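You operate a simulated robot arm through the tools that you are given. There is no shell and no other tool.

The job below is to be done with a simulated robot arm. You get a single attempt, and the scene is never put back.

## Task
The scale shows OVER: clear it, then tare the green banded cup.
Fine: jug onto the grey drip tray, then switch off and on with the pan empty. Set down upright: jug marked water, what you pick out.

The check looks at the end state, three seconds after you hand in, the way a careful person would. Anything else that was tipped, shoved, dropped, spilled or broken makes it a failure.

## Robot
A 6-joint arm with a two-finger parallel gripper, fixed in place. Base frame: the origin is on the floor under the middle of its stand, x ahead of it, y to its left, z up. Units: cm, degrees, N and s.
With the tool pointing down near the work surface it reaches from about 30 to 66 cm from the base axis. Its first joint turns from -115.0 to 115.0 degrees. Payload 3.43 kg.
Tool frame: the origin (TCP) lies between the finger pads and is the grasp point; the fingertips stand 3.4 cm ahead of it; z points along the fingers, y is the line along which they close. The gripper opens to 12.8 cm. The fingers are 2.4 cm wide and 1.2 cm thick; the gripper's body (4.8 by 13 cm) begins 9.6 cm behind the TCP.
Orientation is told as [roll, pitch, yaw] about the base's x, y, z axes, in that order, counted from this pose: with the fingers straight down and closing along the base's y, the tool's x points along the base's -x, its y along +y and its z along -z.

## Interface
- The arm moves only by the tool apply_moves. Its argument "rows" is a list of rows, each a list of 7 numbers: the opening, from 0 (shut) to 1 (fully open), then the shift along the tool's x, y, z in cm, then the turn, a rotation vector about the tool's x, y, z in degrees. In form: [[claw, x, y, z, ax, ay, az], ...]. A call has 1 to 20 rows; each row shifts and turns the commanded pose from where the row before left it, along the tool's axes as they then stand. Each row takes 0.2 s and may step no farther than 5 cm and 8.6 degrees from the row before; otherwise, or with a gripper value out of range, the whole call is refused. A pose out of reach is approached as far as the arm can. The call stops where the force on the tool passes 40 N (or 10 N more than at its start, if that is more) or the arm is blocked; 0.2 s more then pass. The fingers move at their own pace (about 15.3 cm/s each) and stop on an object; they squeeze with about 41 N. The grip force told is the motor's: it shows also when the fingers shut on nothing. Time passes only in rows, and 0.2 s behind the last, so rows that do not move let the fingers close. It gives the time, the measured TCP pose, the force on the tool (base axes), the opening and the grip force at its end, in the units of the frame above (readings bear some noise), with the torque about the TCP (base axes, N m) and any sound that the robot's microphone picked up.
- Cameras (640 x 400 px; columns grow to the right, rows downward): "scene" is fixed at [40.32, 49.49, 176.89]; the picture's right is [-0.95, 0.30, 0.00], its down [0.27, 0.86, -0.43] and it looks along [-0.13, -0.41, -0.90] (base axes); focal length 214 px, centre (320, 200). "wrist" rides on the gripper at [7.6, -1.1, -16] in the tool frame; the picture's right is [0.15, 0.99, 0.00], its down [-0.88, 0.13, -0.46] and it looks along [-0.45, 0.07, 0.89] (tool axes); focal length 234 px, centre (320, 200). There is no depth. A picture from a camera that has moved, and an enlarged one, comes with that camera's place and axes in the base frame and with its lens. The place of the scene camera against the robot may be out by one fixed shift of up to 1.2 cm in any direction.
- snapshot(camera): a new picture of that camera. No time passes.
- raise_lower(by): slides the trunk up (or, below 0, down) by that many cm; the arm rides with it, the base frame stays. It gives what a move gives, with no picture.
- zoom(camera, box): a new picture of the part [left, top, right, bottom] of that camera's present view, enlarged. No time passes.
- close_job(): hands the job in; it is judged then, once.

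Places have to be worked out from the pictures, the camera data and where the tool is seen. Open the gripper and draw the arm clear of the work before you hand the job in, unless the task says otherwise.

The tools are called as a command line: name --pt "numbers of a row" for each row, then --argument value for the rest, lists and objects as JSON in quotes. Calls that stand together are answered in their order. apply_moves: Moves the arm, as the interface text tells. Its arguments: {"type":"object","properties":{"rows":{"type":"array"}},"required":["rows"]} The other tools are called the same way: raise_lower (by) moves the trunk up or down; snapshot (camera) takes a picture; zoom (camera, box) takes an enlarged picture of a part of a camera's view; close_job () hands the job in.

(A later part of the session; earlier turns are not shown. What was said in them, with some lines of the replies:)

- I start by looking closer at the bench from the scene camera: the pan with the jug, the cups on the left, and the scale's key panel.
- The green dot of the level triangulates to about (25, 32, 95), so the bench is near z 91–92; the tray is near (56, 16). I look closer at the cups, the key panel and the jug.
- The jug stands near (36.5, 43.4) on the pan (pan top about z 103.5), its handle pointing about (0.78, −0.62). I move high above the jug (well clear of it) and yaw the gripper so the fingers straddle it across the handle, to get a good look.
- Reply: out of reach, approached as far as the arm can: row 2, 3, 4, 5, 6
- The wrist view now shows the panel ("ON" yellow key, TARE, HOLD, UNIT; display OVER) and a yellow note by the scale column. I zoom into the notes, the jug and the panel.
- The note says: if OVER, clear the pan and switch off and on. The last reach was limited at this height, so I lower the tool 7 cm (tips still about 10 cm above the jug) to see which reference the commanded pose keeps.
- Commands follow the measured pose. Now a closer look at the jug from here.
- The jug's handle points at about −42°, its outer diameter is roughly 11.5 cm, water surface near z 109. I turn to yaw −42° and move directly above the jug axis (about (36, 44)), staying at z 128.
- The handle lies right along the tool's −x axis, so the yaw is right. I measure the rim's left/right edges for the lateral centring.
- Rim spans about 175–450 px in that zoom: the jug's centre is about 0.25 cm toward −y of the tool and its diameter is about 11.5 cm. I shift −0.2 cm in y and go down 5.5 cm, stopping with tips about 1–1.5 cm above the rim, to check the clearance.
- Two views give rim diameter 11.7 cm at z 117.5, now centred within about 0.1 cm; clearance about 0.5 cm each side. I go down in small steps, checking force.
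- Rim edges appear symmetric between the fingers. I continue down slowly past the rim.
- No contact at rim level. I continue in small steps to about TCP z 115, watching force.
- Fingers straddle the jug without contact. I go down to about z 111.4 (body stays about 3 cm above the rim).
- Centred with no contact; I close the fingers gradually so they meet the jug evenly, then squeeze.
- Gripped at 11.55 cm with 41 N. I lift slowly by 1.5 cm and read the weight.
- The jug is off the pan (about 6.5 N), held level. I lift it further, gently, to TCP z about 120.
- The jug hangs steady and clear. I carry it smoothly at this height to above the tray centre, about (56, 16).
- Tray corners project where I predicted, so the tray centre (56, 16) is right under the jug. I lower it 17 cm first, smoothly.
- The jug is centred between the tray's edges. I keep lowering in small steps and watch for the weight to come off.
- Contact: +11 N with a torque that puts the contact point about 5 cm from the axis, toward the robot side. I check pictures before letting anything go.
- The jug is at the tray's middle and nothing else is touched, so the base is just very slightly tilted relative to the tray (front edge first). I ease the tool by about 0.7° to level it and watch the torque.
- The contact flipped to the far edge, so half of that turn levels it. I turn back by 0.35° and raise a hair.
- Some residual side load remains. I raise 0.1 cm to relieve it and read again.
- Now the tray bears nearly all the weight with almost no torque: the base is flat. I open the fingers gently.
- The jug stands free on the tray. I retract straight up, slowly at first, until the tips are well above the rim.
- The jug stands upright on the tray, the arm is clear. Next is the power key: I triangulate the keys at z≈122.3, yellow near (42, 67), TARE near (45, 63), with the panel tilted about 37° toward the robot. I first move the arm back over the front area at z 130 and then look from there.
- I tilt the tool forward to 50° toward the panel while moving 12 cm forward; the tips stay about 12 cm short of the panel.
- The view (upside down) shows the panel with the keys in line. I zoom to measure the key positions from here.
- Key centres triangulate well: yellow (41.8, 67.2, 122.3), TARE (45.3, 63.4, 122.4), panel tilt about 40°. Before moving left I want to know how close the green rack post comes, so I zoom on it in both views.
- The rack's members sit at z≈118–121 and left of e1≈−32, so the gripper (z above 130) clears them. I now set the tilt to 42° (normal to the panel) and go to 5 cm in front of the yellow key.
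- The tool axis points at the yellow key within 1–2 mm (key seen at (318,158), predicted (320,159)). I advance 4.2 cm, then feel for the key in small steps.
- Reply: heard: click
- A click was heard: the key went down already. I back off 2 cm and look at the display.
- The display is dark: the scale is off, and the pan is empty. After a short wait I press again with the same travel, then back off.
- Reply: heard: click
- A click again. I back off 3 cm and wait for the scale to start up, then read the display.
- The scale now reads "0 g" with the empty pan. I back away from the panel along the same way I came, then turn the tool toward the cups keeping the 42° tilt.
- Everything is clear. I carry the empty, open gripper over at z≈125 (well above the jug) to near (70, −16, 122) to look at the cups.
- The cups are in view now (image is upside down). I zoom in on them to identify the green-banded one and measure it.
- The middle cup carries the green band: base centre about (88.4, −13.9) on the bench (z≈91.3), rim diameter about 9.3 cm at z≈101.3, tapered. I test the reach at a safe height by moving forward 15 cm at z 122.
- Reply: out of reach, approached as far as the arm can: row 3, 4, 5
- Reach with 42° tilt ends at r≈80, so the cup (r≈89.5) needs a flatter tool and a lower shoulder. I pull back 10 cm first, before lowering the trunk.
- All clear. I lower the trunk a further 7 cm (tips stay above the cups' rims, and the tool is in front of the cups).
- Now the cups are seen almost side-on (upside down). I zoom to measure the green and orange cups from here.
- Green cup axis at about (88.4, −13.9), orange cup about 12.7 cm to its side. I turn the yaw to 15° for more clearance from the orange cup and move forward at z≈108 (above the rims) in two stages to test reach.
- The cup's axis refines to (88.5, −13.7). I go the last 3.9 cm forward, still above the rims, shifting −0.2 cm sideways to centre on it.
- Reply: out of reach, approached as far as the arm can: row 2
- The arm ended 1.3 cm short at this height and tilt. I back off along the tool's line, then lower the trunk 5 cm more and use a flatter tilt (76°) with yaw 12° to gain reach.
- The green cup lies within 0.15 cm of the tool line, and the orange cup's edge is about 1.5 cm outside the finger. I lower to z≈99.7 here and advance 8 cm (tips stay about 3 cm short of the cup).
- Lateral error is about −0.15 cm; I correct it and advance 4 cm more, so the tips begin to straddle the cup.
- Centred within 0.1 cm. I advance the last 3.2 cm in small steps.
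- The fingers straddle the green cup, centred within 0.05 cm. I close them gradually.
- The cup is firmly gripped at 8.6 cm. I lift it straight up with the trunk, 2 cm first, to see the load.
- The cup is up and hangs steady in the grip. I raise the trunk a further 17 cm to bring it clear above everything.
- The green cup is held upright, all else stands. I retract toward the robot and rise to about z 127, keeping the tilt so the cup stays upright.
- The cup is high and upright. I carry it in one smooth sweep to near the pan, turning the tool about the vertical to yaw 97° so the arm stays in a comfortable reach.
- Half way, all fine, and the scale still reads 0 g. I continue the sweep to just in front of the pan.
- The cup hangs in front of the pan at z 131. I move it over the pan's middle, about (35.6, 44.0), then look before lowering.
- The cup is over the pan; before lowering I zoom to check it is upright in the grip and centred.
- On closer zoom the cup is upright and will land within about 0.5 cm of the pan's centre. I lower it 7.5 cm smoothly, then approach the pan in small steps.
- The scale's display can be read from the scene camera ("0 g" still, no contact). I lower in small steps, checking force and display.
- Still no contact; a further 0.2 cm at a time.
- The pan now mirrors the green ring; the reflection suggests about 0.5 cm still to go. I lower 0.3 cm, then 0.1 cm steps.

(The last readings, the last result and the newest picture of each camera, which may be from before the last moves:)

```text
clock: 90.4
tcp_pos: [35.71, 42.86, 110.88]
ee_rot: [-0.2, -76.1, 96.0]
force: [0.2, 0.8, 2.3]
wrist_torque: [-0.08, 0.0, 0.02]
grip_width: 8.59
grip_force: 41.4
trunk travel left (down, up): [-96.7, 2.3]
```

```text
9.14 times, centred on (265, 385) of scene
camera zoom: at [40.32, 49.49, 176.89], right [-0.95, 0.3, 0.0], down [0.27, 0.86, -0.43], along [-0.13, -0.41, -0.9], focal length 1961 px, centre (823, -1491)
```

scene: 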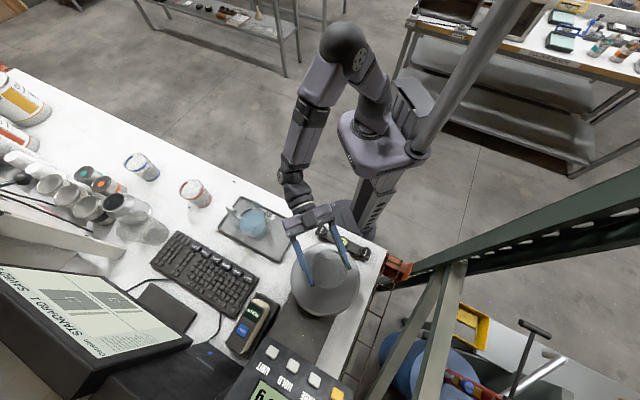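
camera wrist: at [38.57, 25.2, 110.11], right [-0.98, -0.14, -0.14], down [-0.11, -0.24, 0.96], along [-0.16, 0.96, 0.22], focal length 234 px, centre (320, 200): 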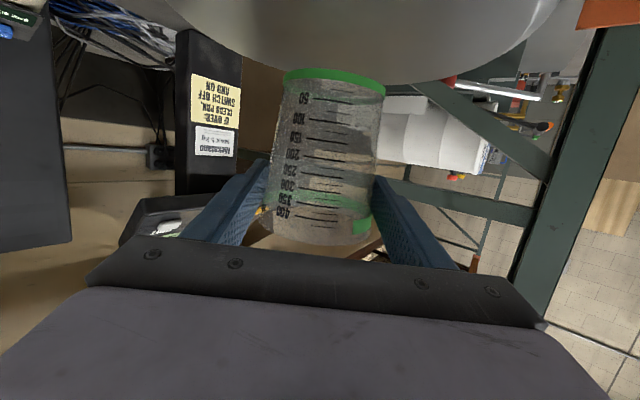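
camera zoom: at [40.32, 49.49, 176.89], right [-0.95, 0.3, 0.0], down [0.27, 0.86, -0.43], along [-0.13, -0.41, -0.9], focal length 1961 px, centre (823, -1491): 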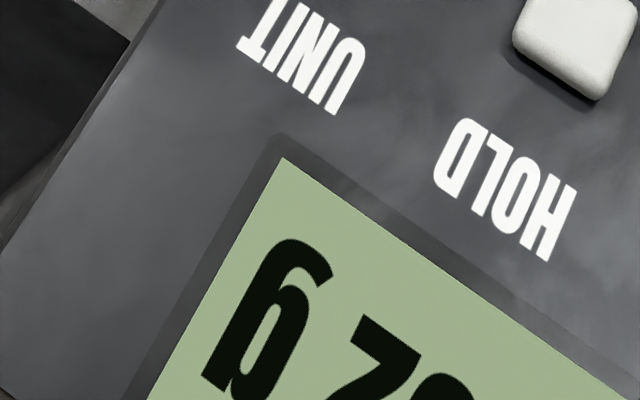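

Contact: +2.3 N and the display now shows a weight. I relieve a hair (0.06 cm) and open the fingers gently.

apply_moves --pt "0.5 -0.058 0 -0.014 0 0 0" --pt "0.5 0 0 0 0 0 0"

apply_moves --pt "0.675 0 0 0 0 0 0" --pt "0.69 0 0 0 0 0 0" --pt "0.71 0 0 0 0 0 0" --pt "0.74 0 0 0 0 0 0" --pt "0.77 0 0 0 0 0 0" --pt "0.82 0 0 0 0 0 0" --pt "0.86 0 0 0 0 0 0" --pt "0.86 0 0 0 0 0 0"

zoom --camera "wrist" --box '[180, 40, 480, 260]'

zoom --camera "scene" --box '[270, 210, 390, 330]'

zoom --camera "scene" --box '[230, 360, 330, 400]'

```text
clock: 91.0
tcp_pos: [35.74, 42.89, 110.72]
ee_rot: [0.0, -76.1, 95.8]
force: [-0.1, 0.2, 1.1]
wrist_torque: [-0.04, -0.04, 0.05]
grip_width: 8.6
grip_force: 41.5
trunk travel left (down, up): [-96.7, 2.3]
```

```text
clock: 92.8
tcp_pos: [35.57, 43.0, 110.71]
ee_rot: [0.1, -76.1, 95.8]
force: [0.4, -0.2, -0.1]
wrist_torque: [-0.04, -0.01, -0.01]
grip_width: 10.98
grip_force: 0.0
trunk travel left (down, up): [-96.7, 2.3]
```

```text
1.82 times, centred on (330, 150) of wrist
camera zoom: at [38.56, 26.02, 107.19], right [-0.98, -0.13, -0.14], down [-0.11, -0.24, 0.96], along [-0.16, 0.96, 0.22], focal length 426 px, centre (302, 291)
```

zoom: 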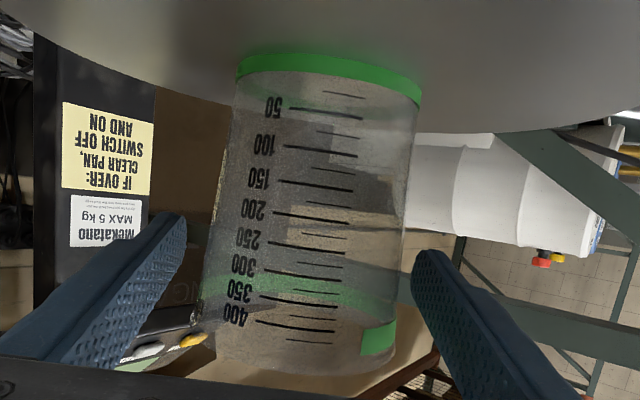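

```text
3.33 times, centred on (330, 270) of scene
camera zoom: at [40.32, 49.49, 176.89], right [-0.95, 0.3, 0.0], down [0.27, 0.86, -0.43], along [-0.13, -0.41, -0.9], focal length 715 px, centre (287, -33)
```

zoom: 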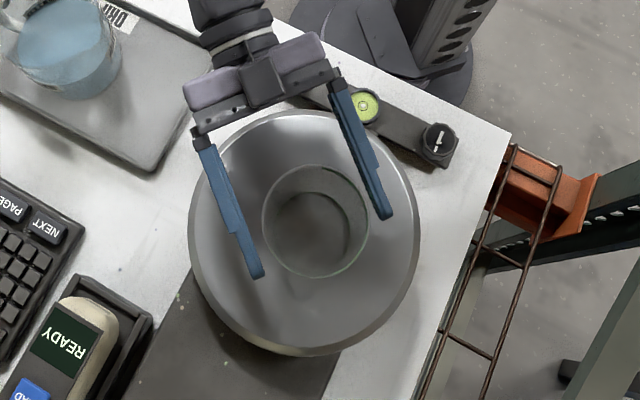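

```text
6.40 times, centred on (280, 380) of scene
camera zoom: at [40.32, 49.49, 176.89], right [-0.95, 0.3, 0.0], down [0.27, 0.86, -0.43], along [-0.13, -0.41, -0.9], focal length 1373 px, centre (576, -952)
```

zoom: 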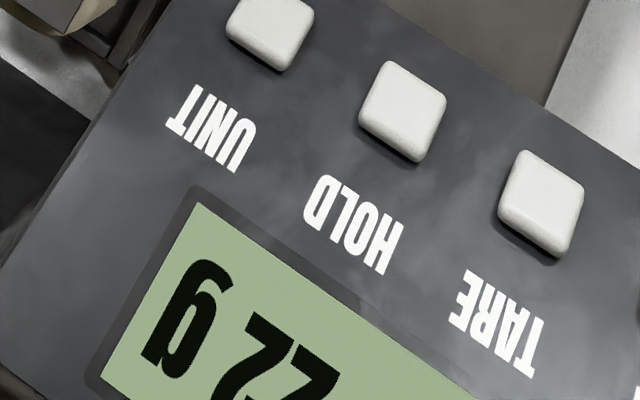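

The cup stands free on the pan; the display shows its weight (about 22 g). Very light, so I back the fingers straight out slowly, without touching it.

apply_moves --pt "0.86 0.12 0 -0.485 0 0 0" --pt "0.86 0.19 0 -0.78 0 0 0" --pt "0.86 0.24 0 -0.97 0 0 0" --pt "0.86 0.24 0 -0.97 0 0 0" --pt "0.86 0.24 0 -0.97 0 0 0" --pt "0.86 0.24 0 -0.97 0 0 0" --pt "0.86 0.24 0 -0.97 0 0 0" --pt "0.86 0.24 0 -0.97 0 0 0" --pt "0.86 0.36 0 -1.46 0 0 0" --pt "0.86 0.36 0 -1.46 0 0 0" --pt "0.86 0.36 0 -1.46 0 0 0" --pt "0.86 0 0 0 0 0 0"

snapshot --camera "wrist"

snapshot --camera "scene"

```text
clock: 95.4
tcp_pos: [36.73, 31.11, 110.7]
ee_rot: [0.1, -76.1, 95.8]
force: [0.7, 0.4, 0.2]
wrist_torque: [0.01, 0.01, -0.01]
grip_width: 11.0
grip_force: 0.1
trunk travel left (down, up): [-96.7, 2.3]
```

```text
taken
camera wrist: at [39.64, 14.22, 107.12], right [-0.98, -0.14, -0.14], down [-0.11, -0.24, 0.96], along [-0.16, 0.96, 0.22], focal length 234 px, centre (320, 200)
```

wrist: 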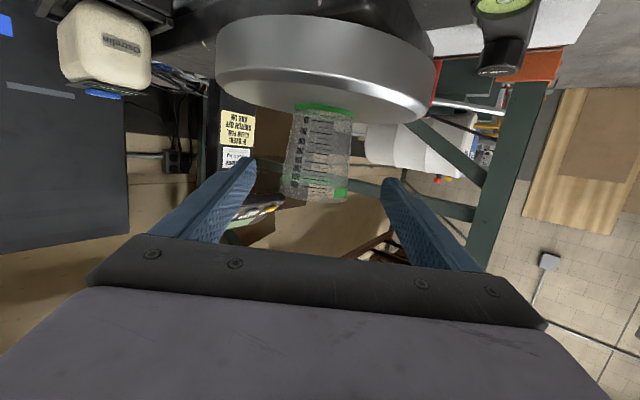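

```text
taken
```

scene: 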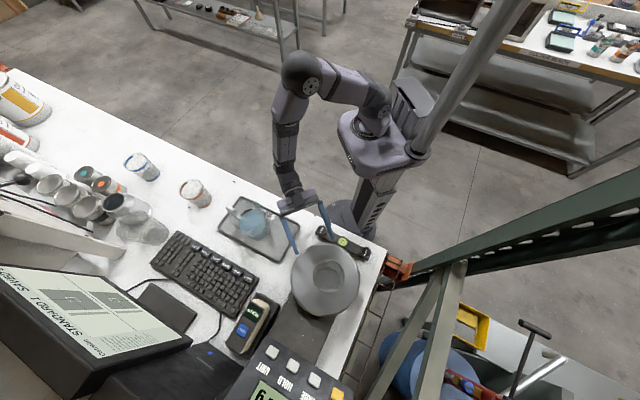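

The cup stands upright on the pan, the fingers are clear of it. I rise straight up 20 cm, then tilt the tool back to 42°, closing the gripper for the TARE key.

apply_moves --pt "0.86 -1.94 0 -0.48 0 0 0" --pt "0.86 -3.88 0 -0.96 0 0 0" --pt "0.86 -3.88 0 -0.96 0 0 0" --pt "0.86 -3.88 0 -0.96 0 0 0" --pt "0.86 -3.88 0 -0.96 0 0 0" --pt "0.86 -1.94 0 -0.48 0 0 0" --pt "0.4 0 0 0 0 8.5 0" --pt "0 0 0 0 0 8.5 0" --pt "0 0 0 0 0 8.5 0" --pt "0 0 0 0 0 8.5 0" --pt "0 0 0 0 0 0 0"

snapshot --camera "scene"

snapshot --camera "wrist"

```text
clock: 97.8
tcp_pos: [36.92, 31.02, 130.75]
ee_rot: [0.1, -42.1, 95.7]
force: [-0.6, 0.1, -0.5]
wrist_torque: [-0.01, 0.02, 0.02]
grip_width: 0.0
grip_force: 32.9
trunk travel left (down, up): [-96.7, 2.3]
```

```text
taken
```

scene: 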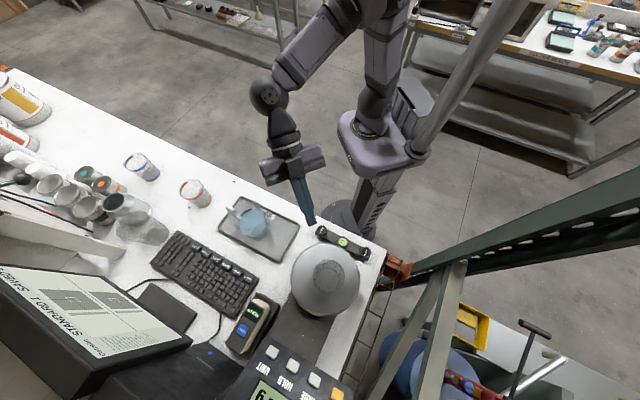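

```text
taken
camera wrist: at [39.63, 15.13, 137.45], right [-0.97, -0.21, -0.1], down [-0.17, 0.33, 0.93], along [-0.16, 0.92, -0.36], focal length 234 px, centre (320, 200)
```

wrist: 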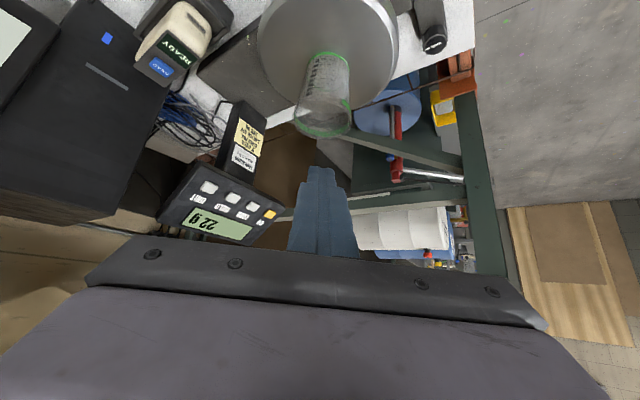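

The display reads "22 g" with the cup. I swing the tool to yaw 43° while moving forward, at z≈131, well above the cup (top about z 112).

apply_moves --pt "0 -1.982 -0.458 1.785 5.045 0 5.603" --pt "0 -2.009 -0.104 1.809 5.045 0 5.603" --pt "0 -2.002 0.253 1.803 5.045 0 5.603" --pt "0 -1.96 0.604 1.765 5.045 0 5.603" --pt "0 -1.884 0.945 1.697 5.045 0 5.603" --pt "0 -1.776 1.269 1.599 5.045 0 5.603" --pt "0 -1.637 1.572 1.474 5.045 0 5.603" --pt "0 0 0 0 0 0 0"

snapshot --camera "scene"

snapshot --camera "wrist"

```text
clock: 99.6
tcp_pos: [37.86, 50.04, 130.78]
ee_rot: [0.2, -42.2, 42.8]
force: [0.1, -0.1, 1.3]
wrist_torque: [-0.02, 0.0, 0.03]
grip_width: 0.01
grip_force: 32.9
trunk travel left (down, up): [-96.7, 2.3]
```

```text
taken
```

scene: 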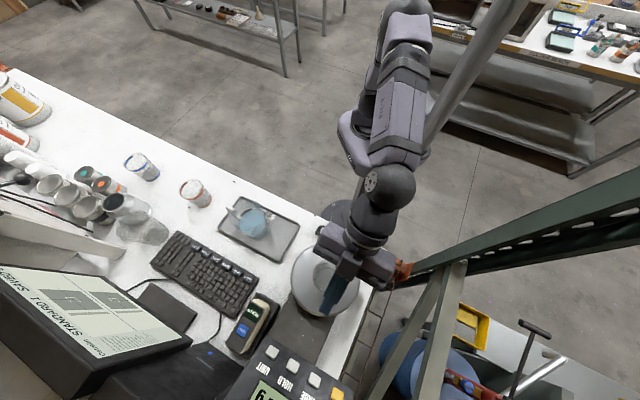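

```text
taken
camera wrist: at [26.84, 38.16, 137.51], right [-0.75, 0.65, -0.1], down [0.17, 0.33, 0.93], along [0.63, 0.69, -0.36], focal length 234 px, centre (320, 200)
```

wrist: 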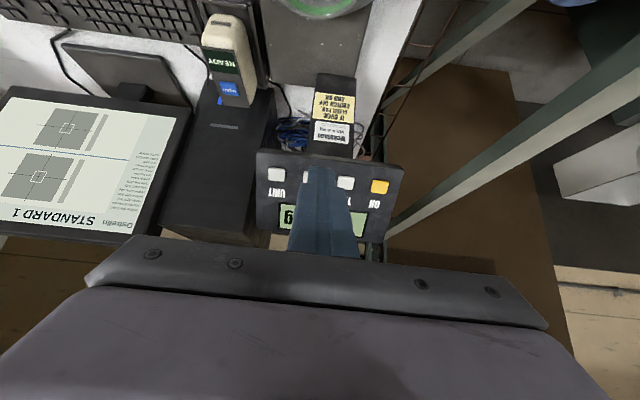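

I move to about 5 cm in front of the TARE key.

apply_moves --pt "0 -1.34 1.15 1.65 0 0 0" --pt "0 -1.34 1.15 1.65 0 0 0" --pt "0 -1.34 1.15 1.66 0 0 0" --pt "0 -1.33 1.14 1.66 0 0 0" --pt "0 0 0 0 0 0 0"

zoom --camera "wrist" --box '[180, 90, 440, 260]'

snapshot --camera "scene"

```text
clock: 100.8
tcp_pos: [41.1, 59.15, 129.66]
ee_rot: [0.2, -42.2, 42.9]
force: [0.6, -0.4, 0.2]
wrist_torque: [-0.03, 0.0, -0.03]
grip_width: 0.0
grip_force: 32.9
trunk travel left (down, up): [-96.7, 2.3]
```

```text
2.35 times, centred on (310, 175) of wrist
camera zoom: at [29.95, 47.31, 136.3], right [-0.76, 0.65, -0.1], down [0.17, 0.33, 0.93], along [0.63, 0.69, -0.36], focal length 551 px, centre (344, 259)
```

zoom: 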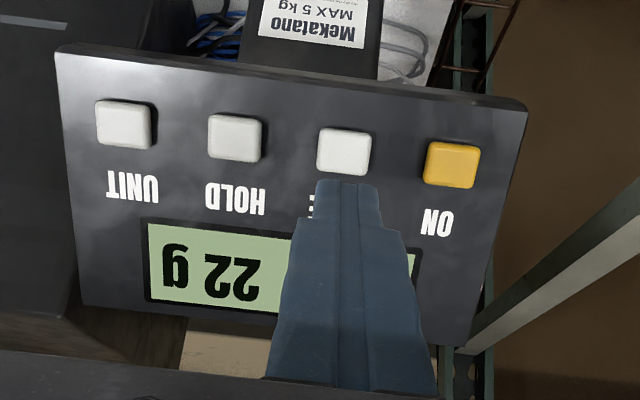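

```text
taken
```

scene: 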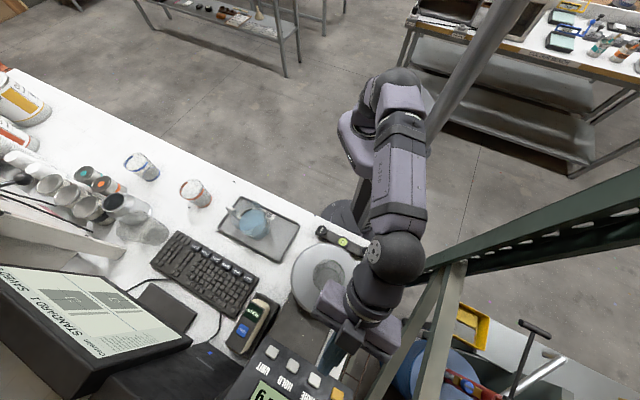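

TARE lies right in line with the closed fingers (display 22 g). I advance 4.2 cm, then by small steps until the click.

apply_moves --pt "0 0.2 0 1.2 0 0 0" --pt "0 0 0 1.2 0 0 0" --pt "0 0 0 1.0 0 0 0" --pt "0 0 0 0.8 0 0 0" --pt "0 0 0 0 0 0 0"

zoom --camera "wrist" --box '[180, 90, 440, 260]'

```text
clock: 102.0
tcp_pos: [43.2, 60.92, 126.19]
ee_rot: [0.2, -42.1, 42.9]
force: [0.6, 0.2, 0.5]
wrist_torque: [0.0, 0.01, 0.02]
grip_width: 0.0
grip_force: 33.0
trunk travel left (down, up): [-96.7, 2.3]
```

```text
2.35 times, centred on (310, 175) of wrist
camera zoom: at [32.02, 49.14, 132.96], right [-0.75, 0.65, -0.1], down [0.17, 0.33, 0.93], along [0.63, 0.69, -0.36], focal length 551 px, centre (344, 259)
```

zoom: 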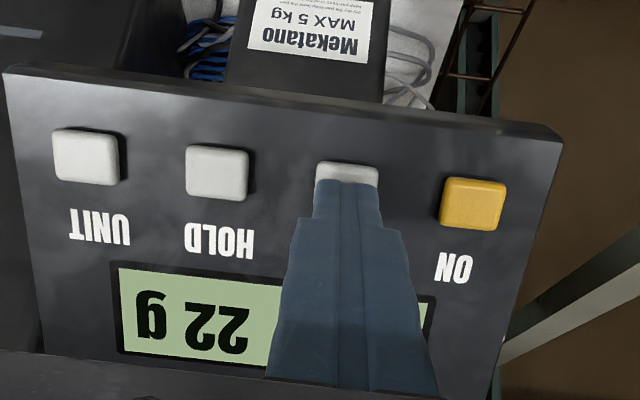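

No click yet and the tip sits squarely over the TARE key. I go on in 0.25 cm steps.

apply_moves --pt "0 0 0 0.25 0 0 0" --pt "0 0 0 0.25 0 0 0" --pt "0 0 0 0 0 0 0"

zoom --camera "wrist" --box '[180, 90, 440, 260]'

```text
clock: 102.8
tcp_pos: [43.33, 61.1, 125.85]
ee_rot: [0.2, -42.0, 42.8]
force: [1.1, 0.3, -0.4]
wrist_torque: [0.05, 0.0, -0.06]
grip_width: 0.0
grip_force: 33.0
trunk travel left (down, up): [-96.7, 2.3]
```

```text
2.35 times, centred on (310, 175) of wrist
camera zoom: at [32.25, 49.31, 132.58], right [-0.75, 0.65, -0.1], down [0.17, 0.33, 0.93], along [0.63, 0.69, -0.36], focal length 551 px, centre (344, 259)
```

zoom: 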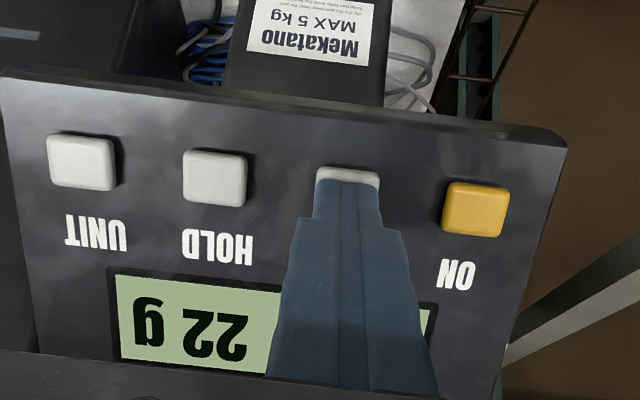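

apply_moves --pt "0 0 0 0.2 0 0 0" --pt "0 0 0 0.2 0 0 0" --pt "0 0 0 0 0 0 0"

zoom --camera "wrist" --box '[180, 90, 440, 260]'

```text
clock: 103.6
tcp_pos: [43.55, 61.34, 125.68]
ee_rot: [0.2, -42.0, 42.8]
force: [-0.2, -1.6, 1.1]
wrist_torque: [0.02, -0.03, 0.04]
grip_width: 0.0
grip_force: 33.7
trunk travel left (down, up): [-96.7, 2.3]
```

```text
2.35 times, centred on (310, 175) of wrist
camera zoom: at [32.44, 49.46, 132.33], right [-0.75, 0.65, -0.1], down [0.17, 0.33, 0.93], along [0.63, 0.69, -0.36], focal length 551 px, centre (344, 259)
```

zoom: 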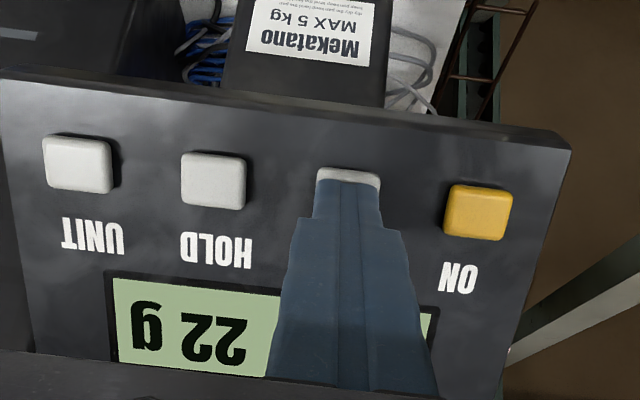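

The key has begun to take load (about 2 N). A little further.

apply_moves --pt "0 0 0 0.15 0 0 0" --pt "0 0 0 0.1 0 0 0" --pt "0 0 0 0 0 0 0"

zoom --camera "wrist" --box '[180, 90, 440, 260]'

```text
clock: 104.4
tcp_pos: [43.7, 61.41, 125.59]
ee_rot: [0.3, -42.1, 42.9]
force: [0.5, -0.8, 2.6]
wrist_torque: [0.0, 0.0, 0.02]
grip_width: 0.01
grip_force: 32.4
trunk travel left (down, up): [-96.7, 2.3]
heard: click
```

```text
2.35 times, centred on (310, 175) of wrist
camera zoom: at [32.54, 49.57, 132.15], right [-0.75, 0.65, -0.1], down [0.17, 0.33, 0.93], along [0.63, 0.69, -0.36], focal length 551 px, centre (344, 259)
```

zoom: 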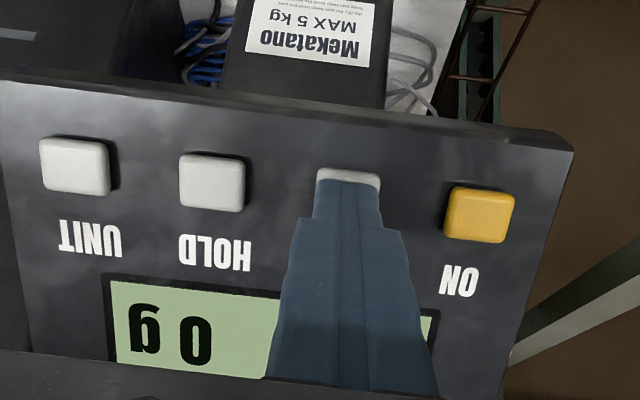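

The key clicked and the display went to "0 g" with the cup on the pan. I release the key by backing off along the tool axis.

apply_moves --pt "0 0 0 -0.8 0 0 0" --pt "0 0 0 -1.2 0 0 0" --pt "0 0 0 -1.5 0 0 0" --pt "0 0 0 -1.5 0 0 0" --pt "0 0 0 0 0 0 0"

zoom --camera "wrist" --box '[180, 90, 440, 260]'

```text
clock: 105.6
tcp_pos: [41.36, 59.25, 128.99]
ee_rot: [0.2, -42.1, 42.7]
force: [-0.9, -0.3, 0.5]
wrist_torque: [0.03, 0.0, 0.03]
grip_width: 0.0
grip_force: 32.9
trunk travel left (down, up): [-96.7, 2.3]
```

```text
2.35 times, centred on (310, 175) of wrist
camera zoom: at [30.11, 47.47, 135.78], right [-0.75, 0.65, -0.1], down [0.17, 0.33, 0.93], along [0.63, 0.68, -0.36], focal length 551 px, centre (344, 259)
```

zoom: 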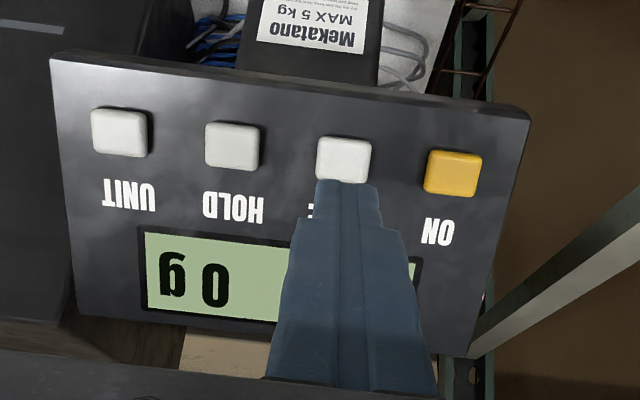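

Released: the display stays at "0 g". I retreat the way I came, high above the cup, straightening the tool.

apply_moves --pt "0 1.0 -0.75 -1.35 0 0 0" --pt "0 2.05 -1.55 -2.75 0 0 0" --pt "0 2.05 -1.55 -2.75 0 0 0" --pt "0 1.0 -0.75 -1.35 0 0 0" --pt "0 1.486 0 -1.339 0 8.4 0" --pt "0 1.666 0 -1.107 0 8.4 0" --pt "0 1.81 0 -0.852 0 8.4 0" --pt "0 1.915 0 -0.578 0 8.4 0" --pt "0 1.979 0 -0.292 0 8.4 0" --pt "0 2.0 0 -2 0 0 0" --pt "0 2.5 0 -2 0 0 0" --pt "0 2.5 0 -2 0 0 0" --pt "0 2.5 0 -2 0 0 0" --pt "0 0 0 0 0 0 0"

snapshot --camera "scene"

snapshot --camera "wrist"

```text
clock: 108.6
tcp_pos: [22.92, 35.72, 139.08]
ee_rot: [0.1, 0.0, 43.0]
force: [0.3, -0.4, -0.2]
wrist_torque: [-0.04, 0.0, 0.03]
grip_width: 0.0
grip_force: 32.7
trunk travel left (down, up): [-96.7, 2.3]
```

```text
taken
```

scene: 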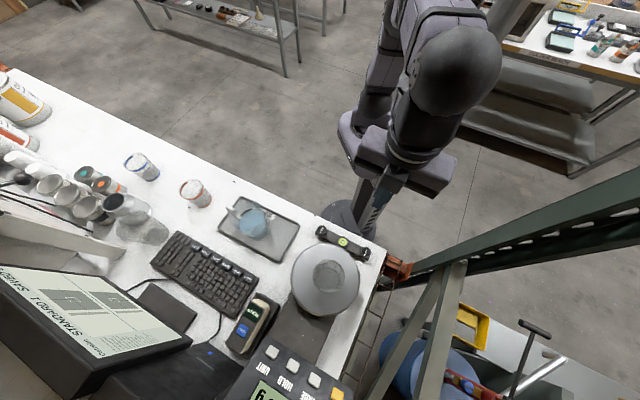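

```text
taken
camera wrist: at [18.2, 29.9, 154.91], right [-0.78, 0.62, 0.0], down [0.56, 0.7, 0.46], along [0.28, 0.36, -0.89], focal length 234 px, centre (320, 200)
```

wrist: 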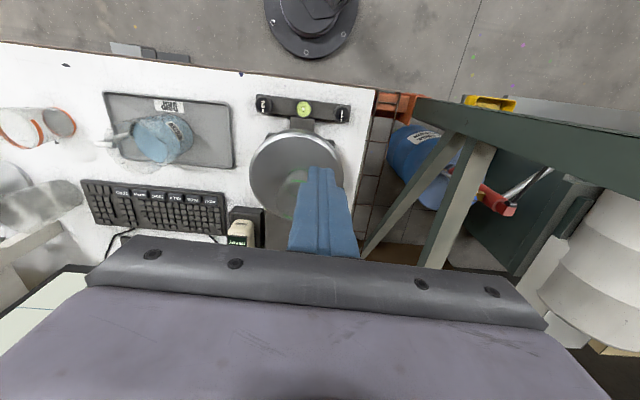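

Everything stands as intended. I open the gripper here, high and clear, and check all the pieces once more.

apply_moves --pt "0.4 0 0 0 0 0 0" --pt "0.8 0 0 0 0 0 0" --pt "1 0 0 0 0 0 0" --pt "1 0 0 0 0 0 0" --pt "1 0 0 0 0 0 0"

zoom --camera "scene" --box '[200, 180, 400, 340]'

zoom --camera "scene" --box '[230, 340, 350, 400]'

zoom --camera "scene" --box '[60, 130, 240, 260]'

zoom --camera "wrist" --box '[80, 70, 380, 250]'

```text
clock: 109.8
tcp_pos: [22.9, 35.69, 138.98]
ee_rot: [0.1, -0.1, 43.1]
force: [-0.7, 0.1, -0.9]
wrist_torque: [-0.01, -0.01, 0.04]
grip_width: 12.79
grip_force: 0.0
trunk travel left (down, up): [-96.7, 2.3]
```

```text
2.50 times, centred on (300, 260) of scene
camera zoom: at [40.32, 49.49, 176.89], right [-0.95, 0.3, 0.0], down [0.27, 0.86, -0.43], along [-0.13, -0.41, -0.9], focal length 536 px, centre (370, 50)
```

zoom: 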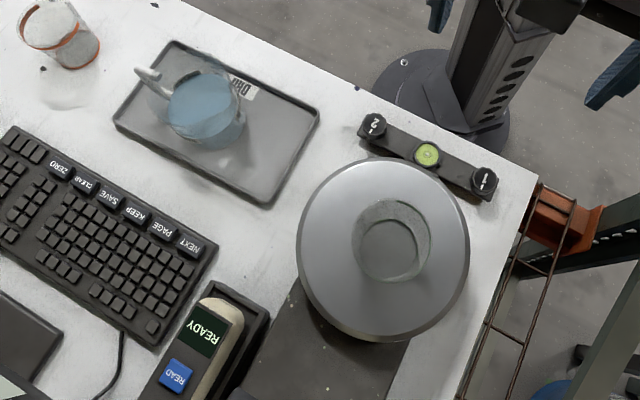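

```text
5.33 times, centred on (290, 370) of scene
camera zoom: at [40.32, 49.49, 176.89], right [-0.95, 0.3, 0.0], down [0.27, 0.86, -0.43], along [-0.13, -0.41, -0.9], focal length 1144 px, centre (480, -707)
```

zoom: 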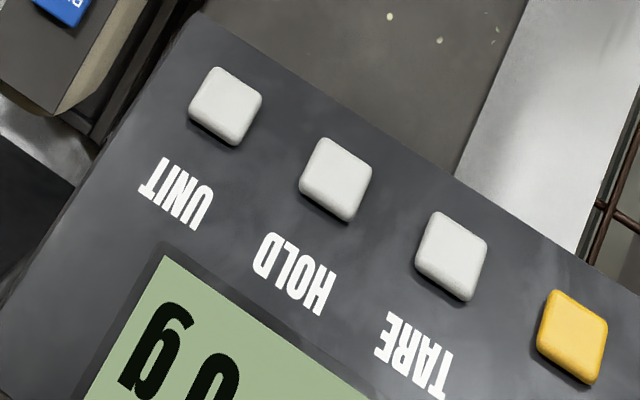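

```text
3.08 times, centred on (150, 195) of scene
camera zoom: at [40.32, 49.49, 176.89], right [-0.95, 0.3, 0.0], down [0.27, 0.86, -0.43], along [-0.13, -0.41, -0.9], focal length 660 px, centre (843, 215)
```

zoom: 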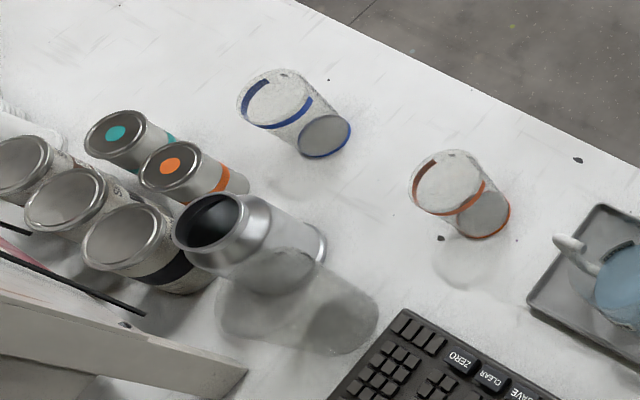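

```text
2.13 times, centred on (230, 160) of wrist
camera zoom: at [18.14, 29.81, 154.94], right [-0.78, 0.62, 0.0], down [0.55, 0.7, 0.46], along [0.28, 0.36, -0.89], focal length 500 px, centre (512, 285)
```

zoom: 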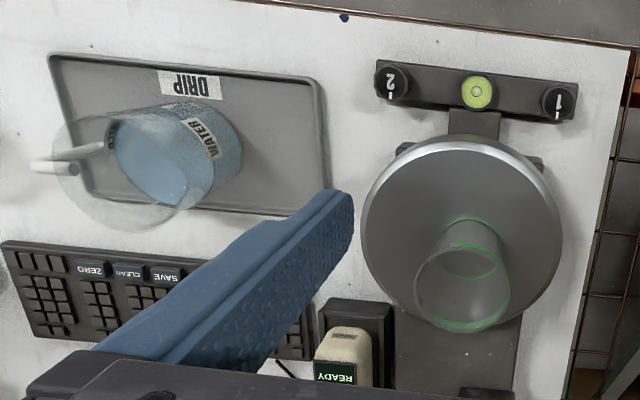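

The jug (WATER) stands upright on the drip tray. The green-banded cup stands on the pan with the display at 0 g, the bubble is centred and the other cups are untouched. I draw the arm a bit further back before handing in.

apply_moves --pt "1 3.0 0 -2 0 0 0" --pt "1 3.0 0 -2 0 0 0" --pt "1 2.0 0 -1 0 0 0" --pt "1 0 0 0 0 0 0"

snapshot --camera "scene"

zoom --camera "scene" --box '[230, 340, 350, 400]'

```text
clock: 110.8
tcp_pos: [17.08, 30.31, 143.93]
ee_rot: [0.1, 0.0, 43.0]
force: [0.1, 0.0, 0.2]
wrist_torque: [-0.02, 0.01, 0.0]
grip_width: 12.8
grip_force: 0.0
trunk travel left (down, up): [-96.7, 2.3]
```

```text
taken
```

scene: 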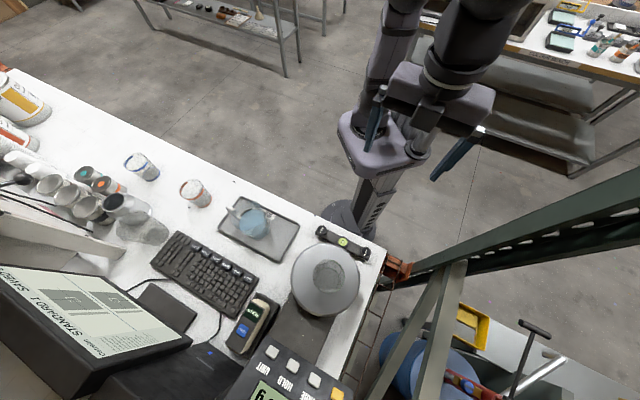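

```text
5.33 times, centred on (290, 370) of scene
camera zoom: at [40.32, 49.49, 176.89], right [-0.95, 0.3, 0.0], down [0.27, 0.86, -0.43], along [-0.13, -0.41, -0.9], focal length 1144 px, centre (480, -707)
```

zoom: 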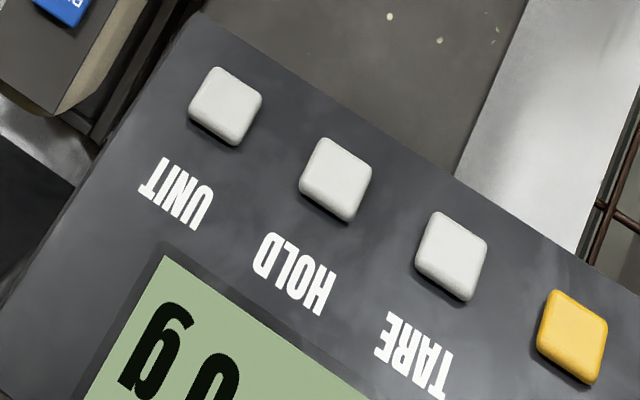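

The arm is clear with the gripper open, the scale reads 0 g with the green-banded cup on the pan, and the jug stands on the drip tray. I hand the job in.

close_job

```text
The job is handed in.
```

The job is done and handed in: the scale no longer shows OVER and reads 0 g with the green-banded cup tared on its pan.

- **Jug:** the jug marked WATER stands upright in the middle of the grey drip tray.
- **Scale:** with the pan empty I pressed the yellow ON key twice. The display went dark, then came back at 0 g.
- **Cup:** the green-banded cup stands upright near the middle of the pan. It read 22 g before I pressed TARE.
- **Rest of the bench:** in the last pictures nothing else had been tipped, shoved or spilled, and the scale's level bubble was still centred.
- **Arm:** drawn back clear of the work with the gripper open.
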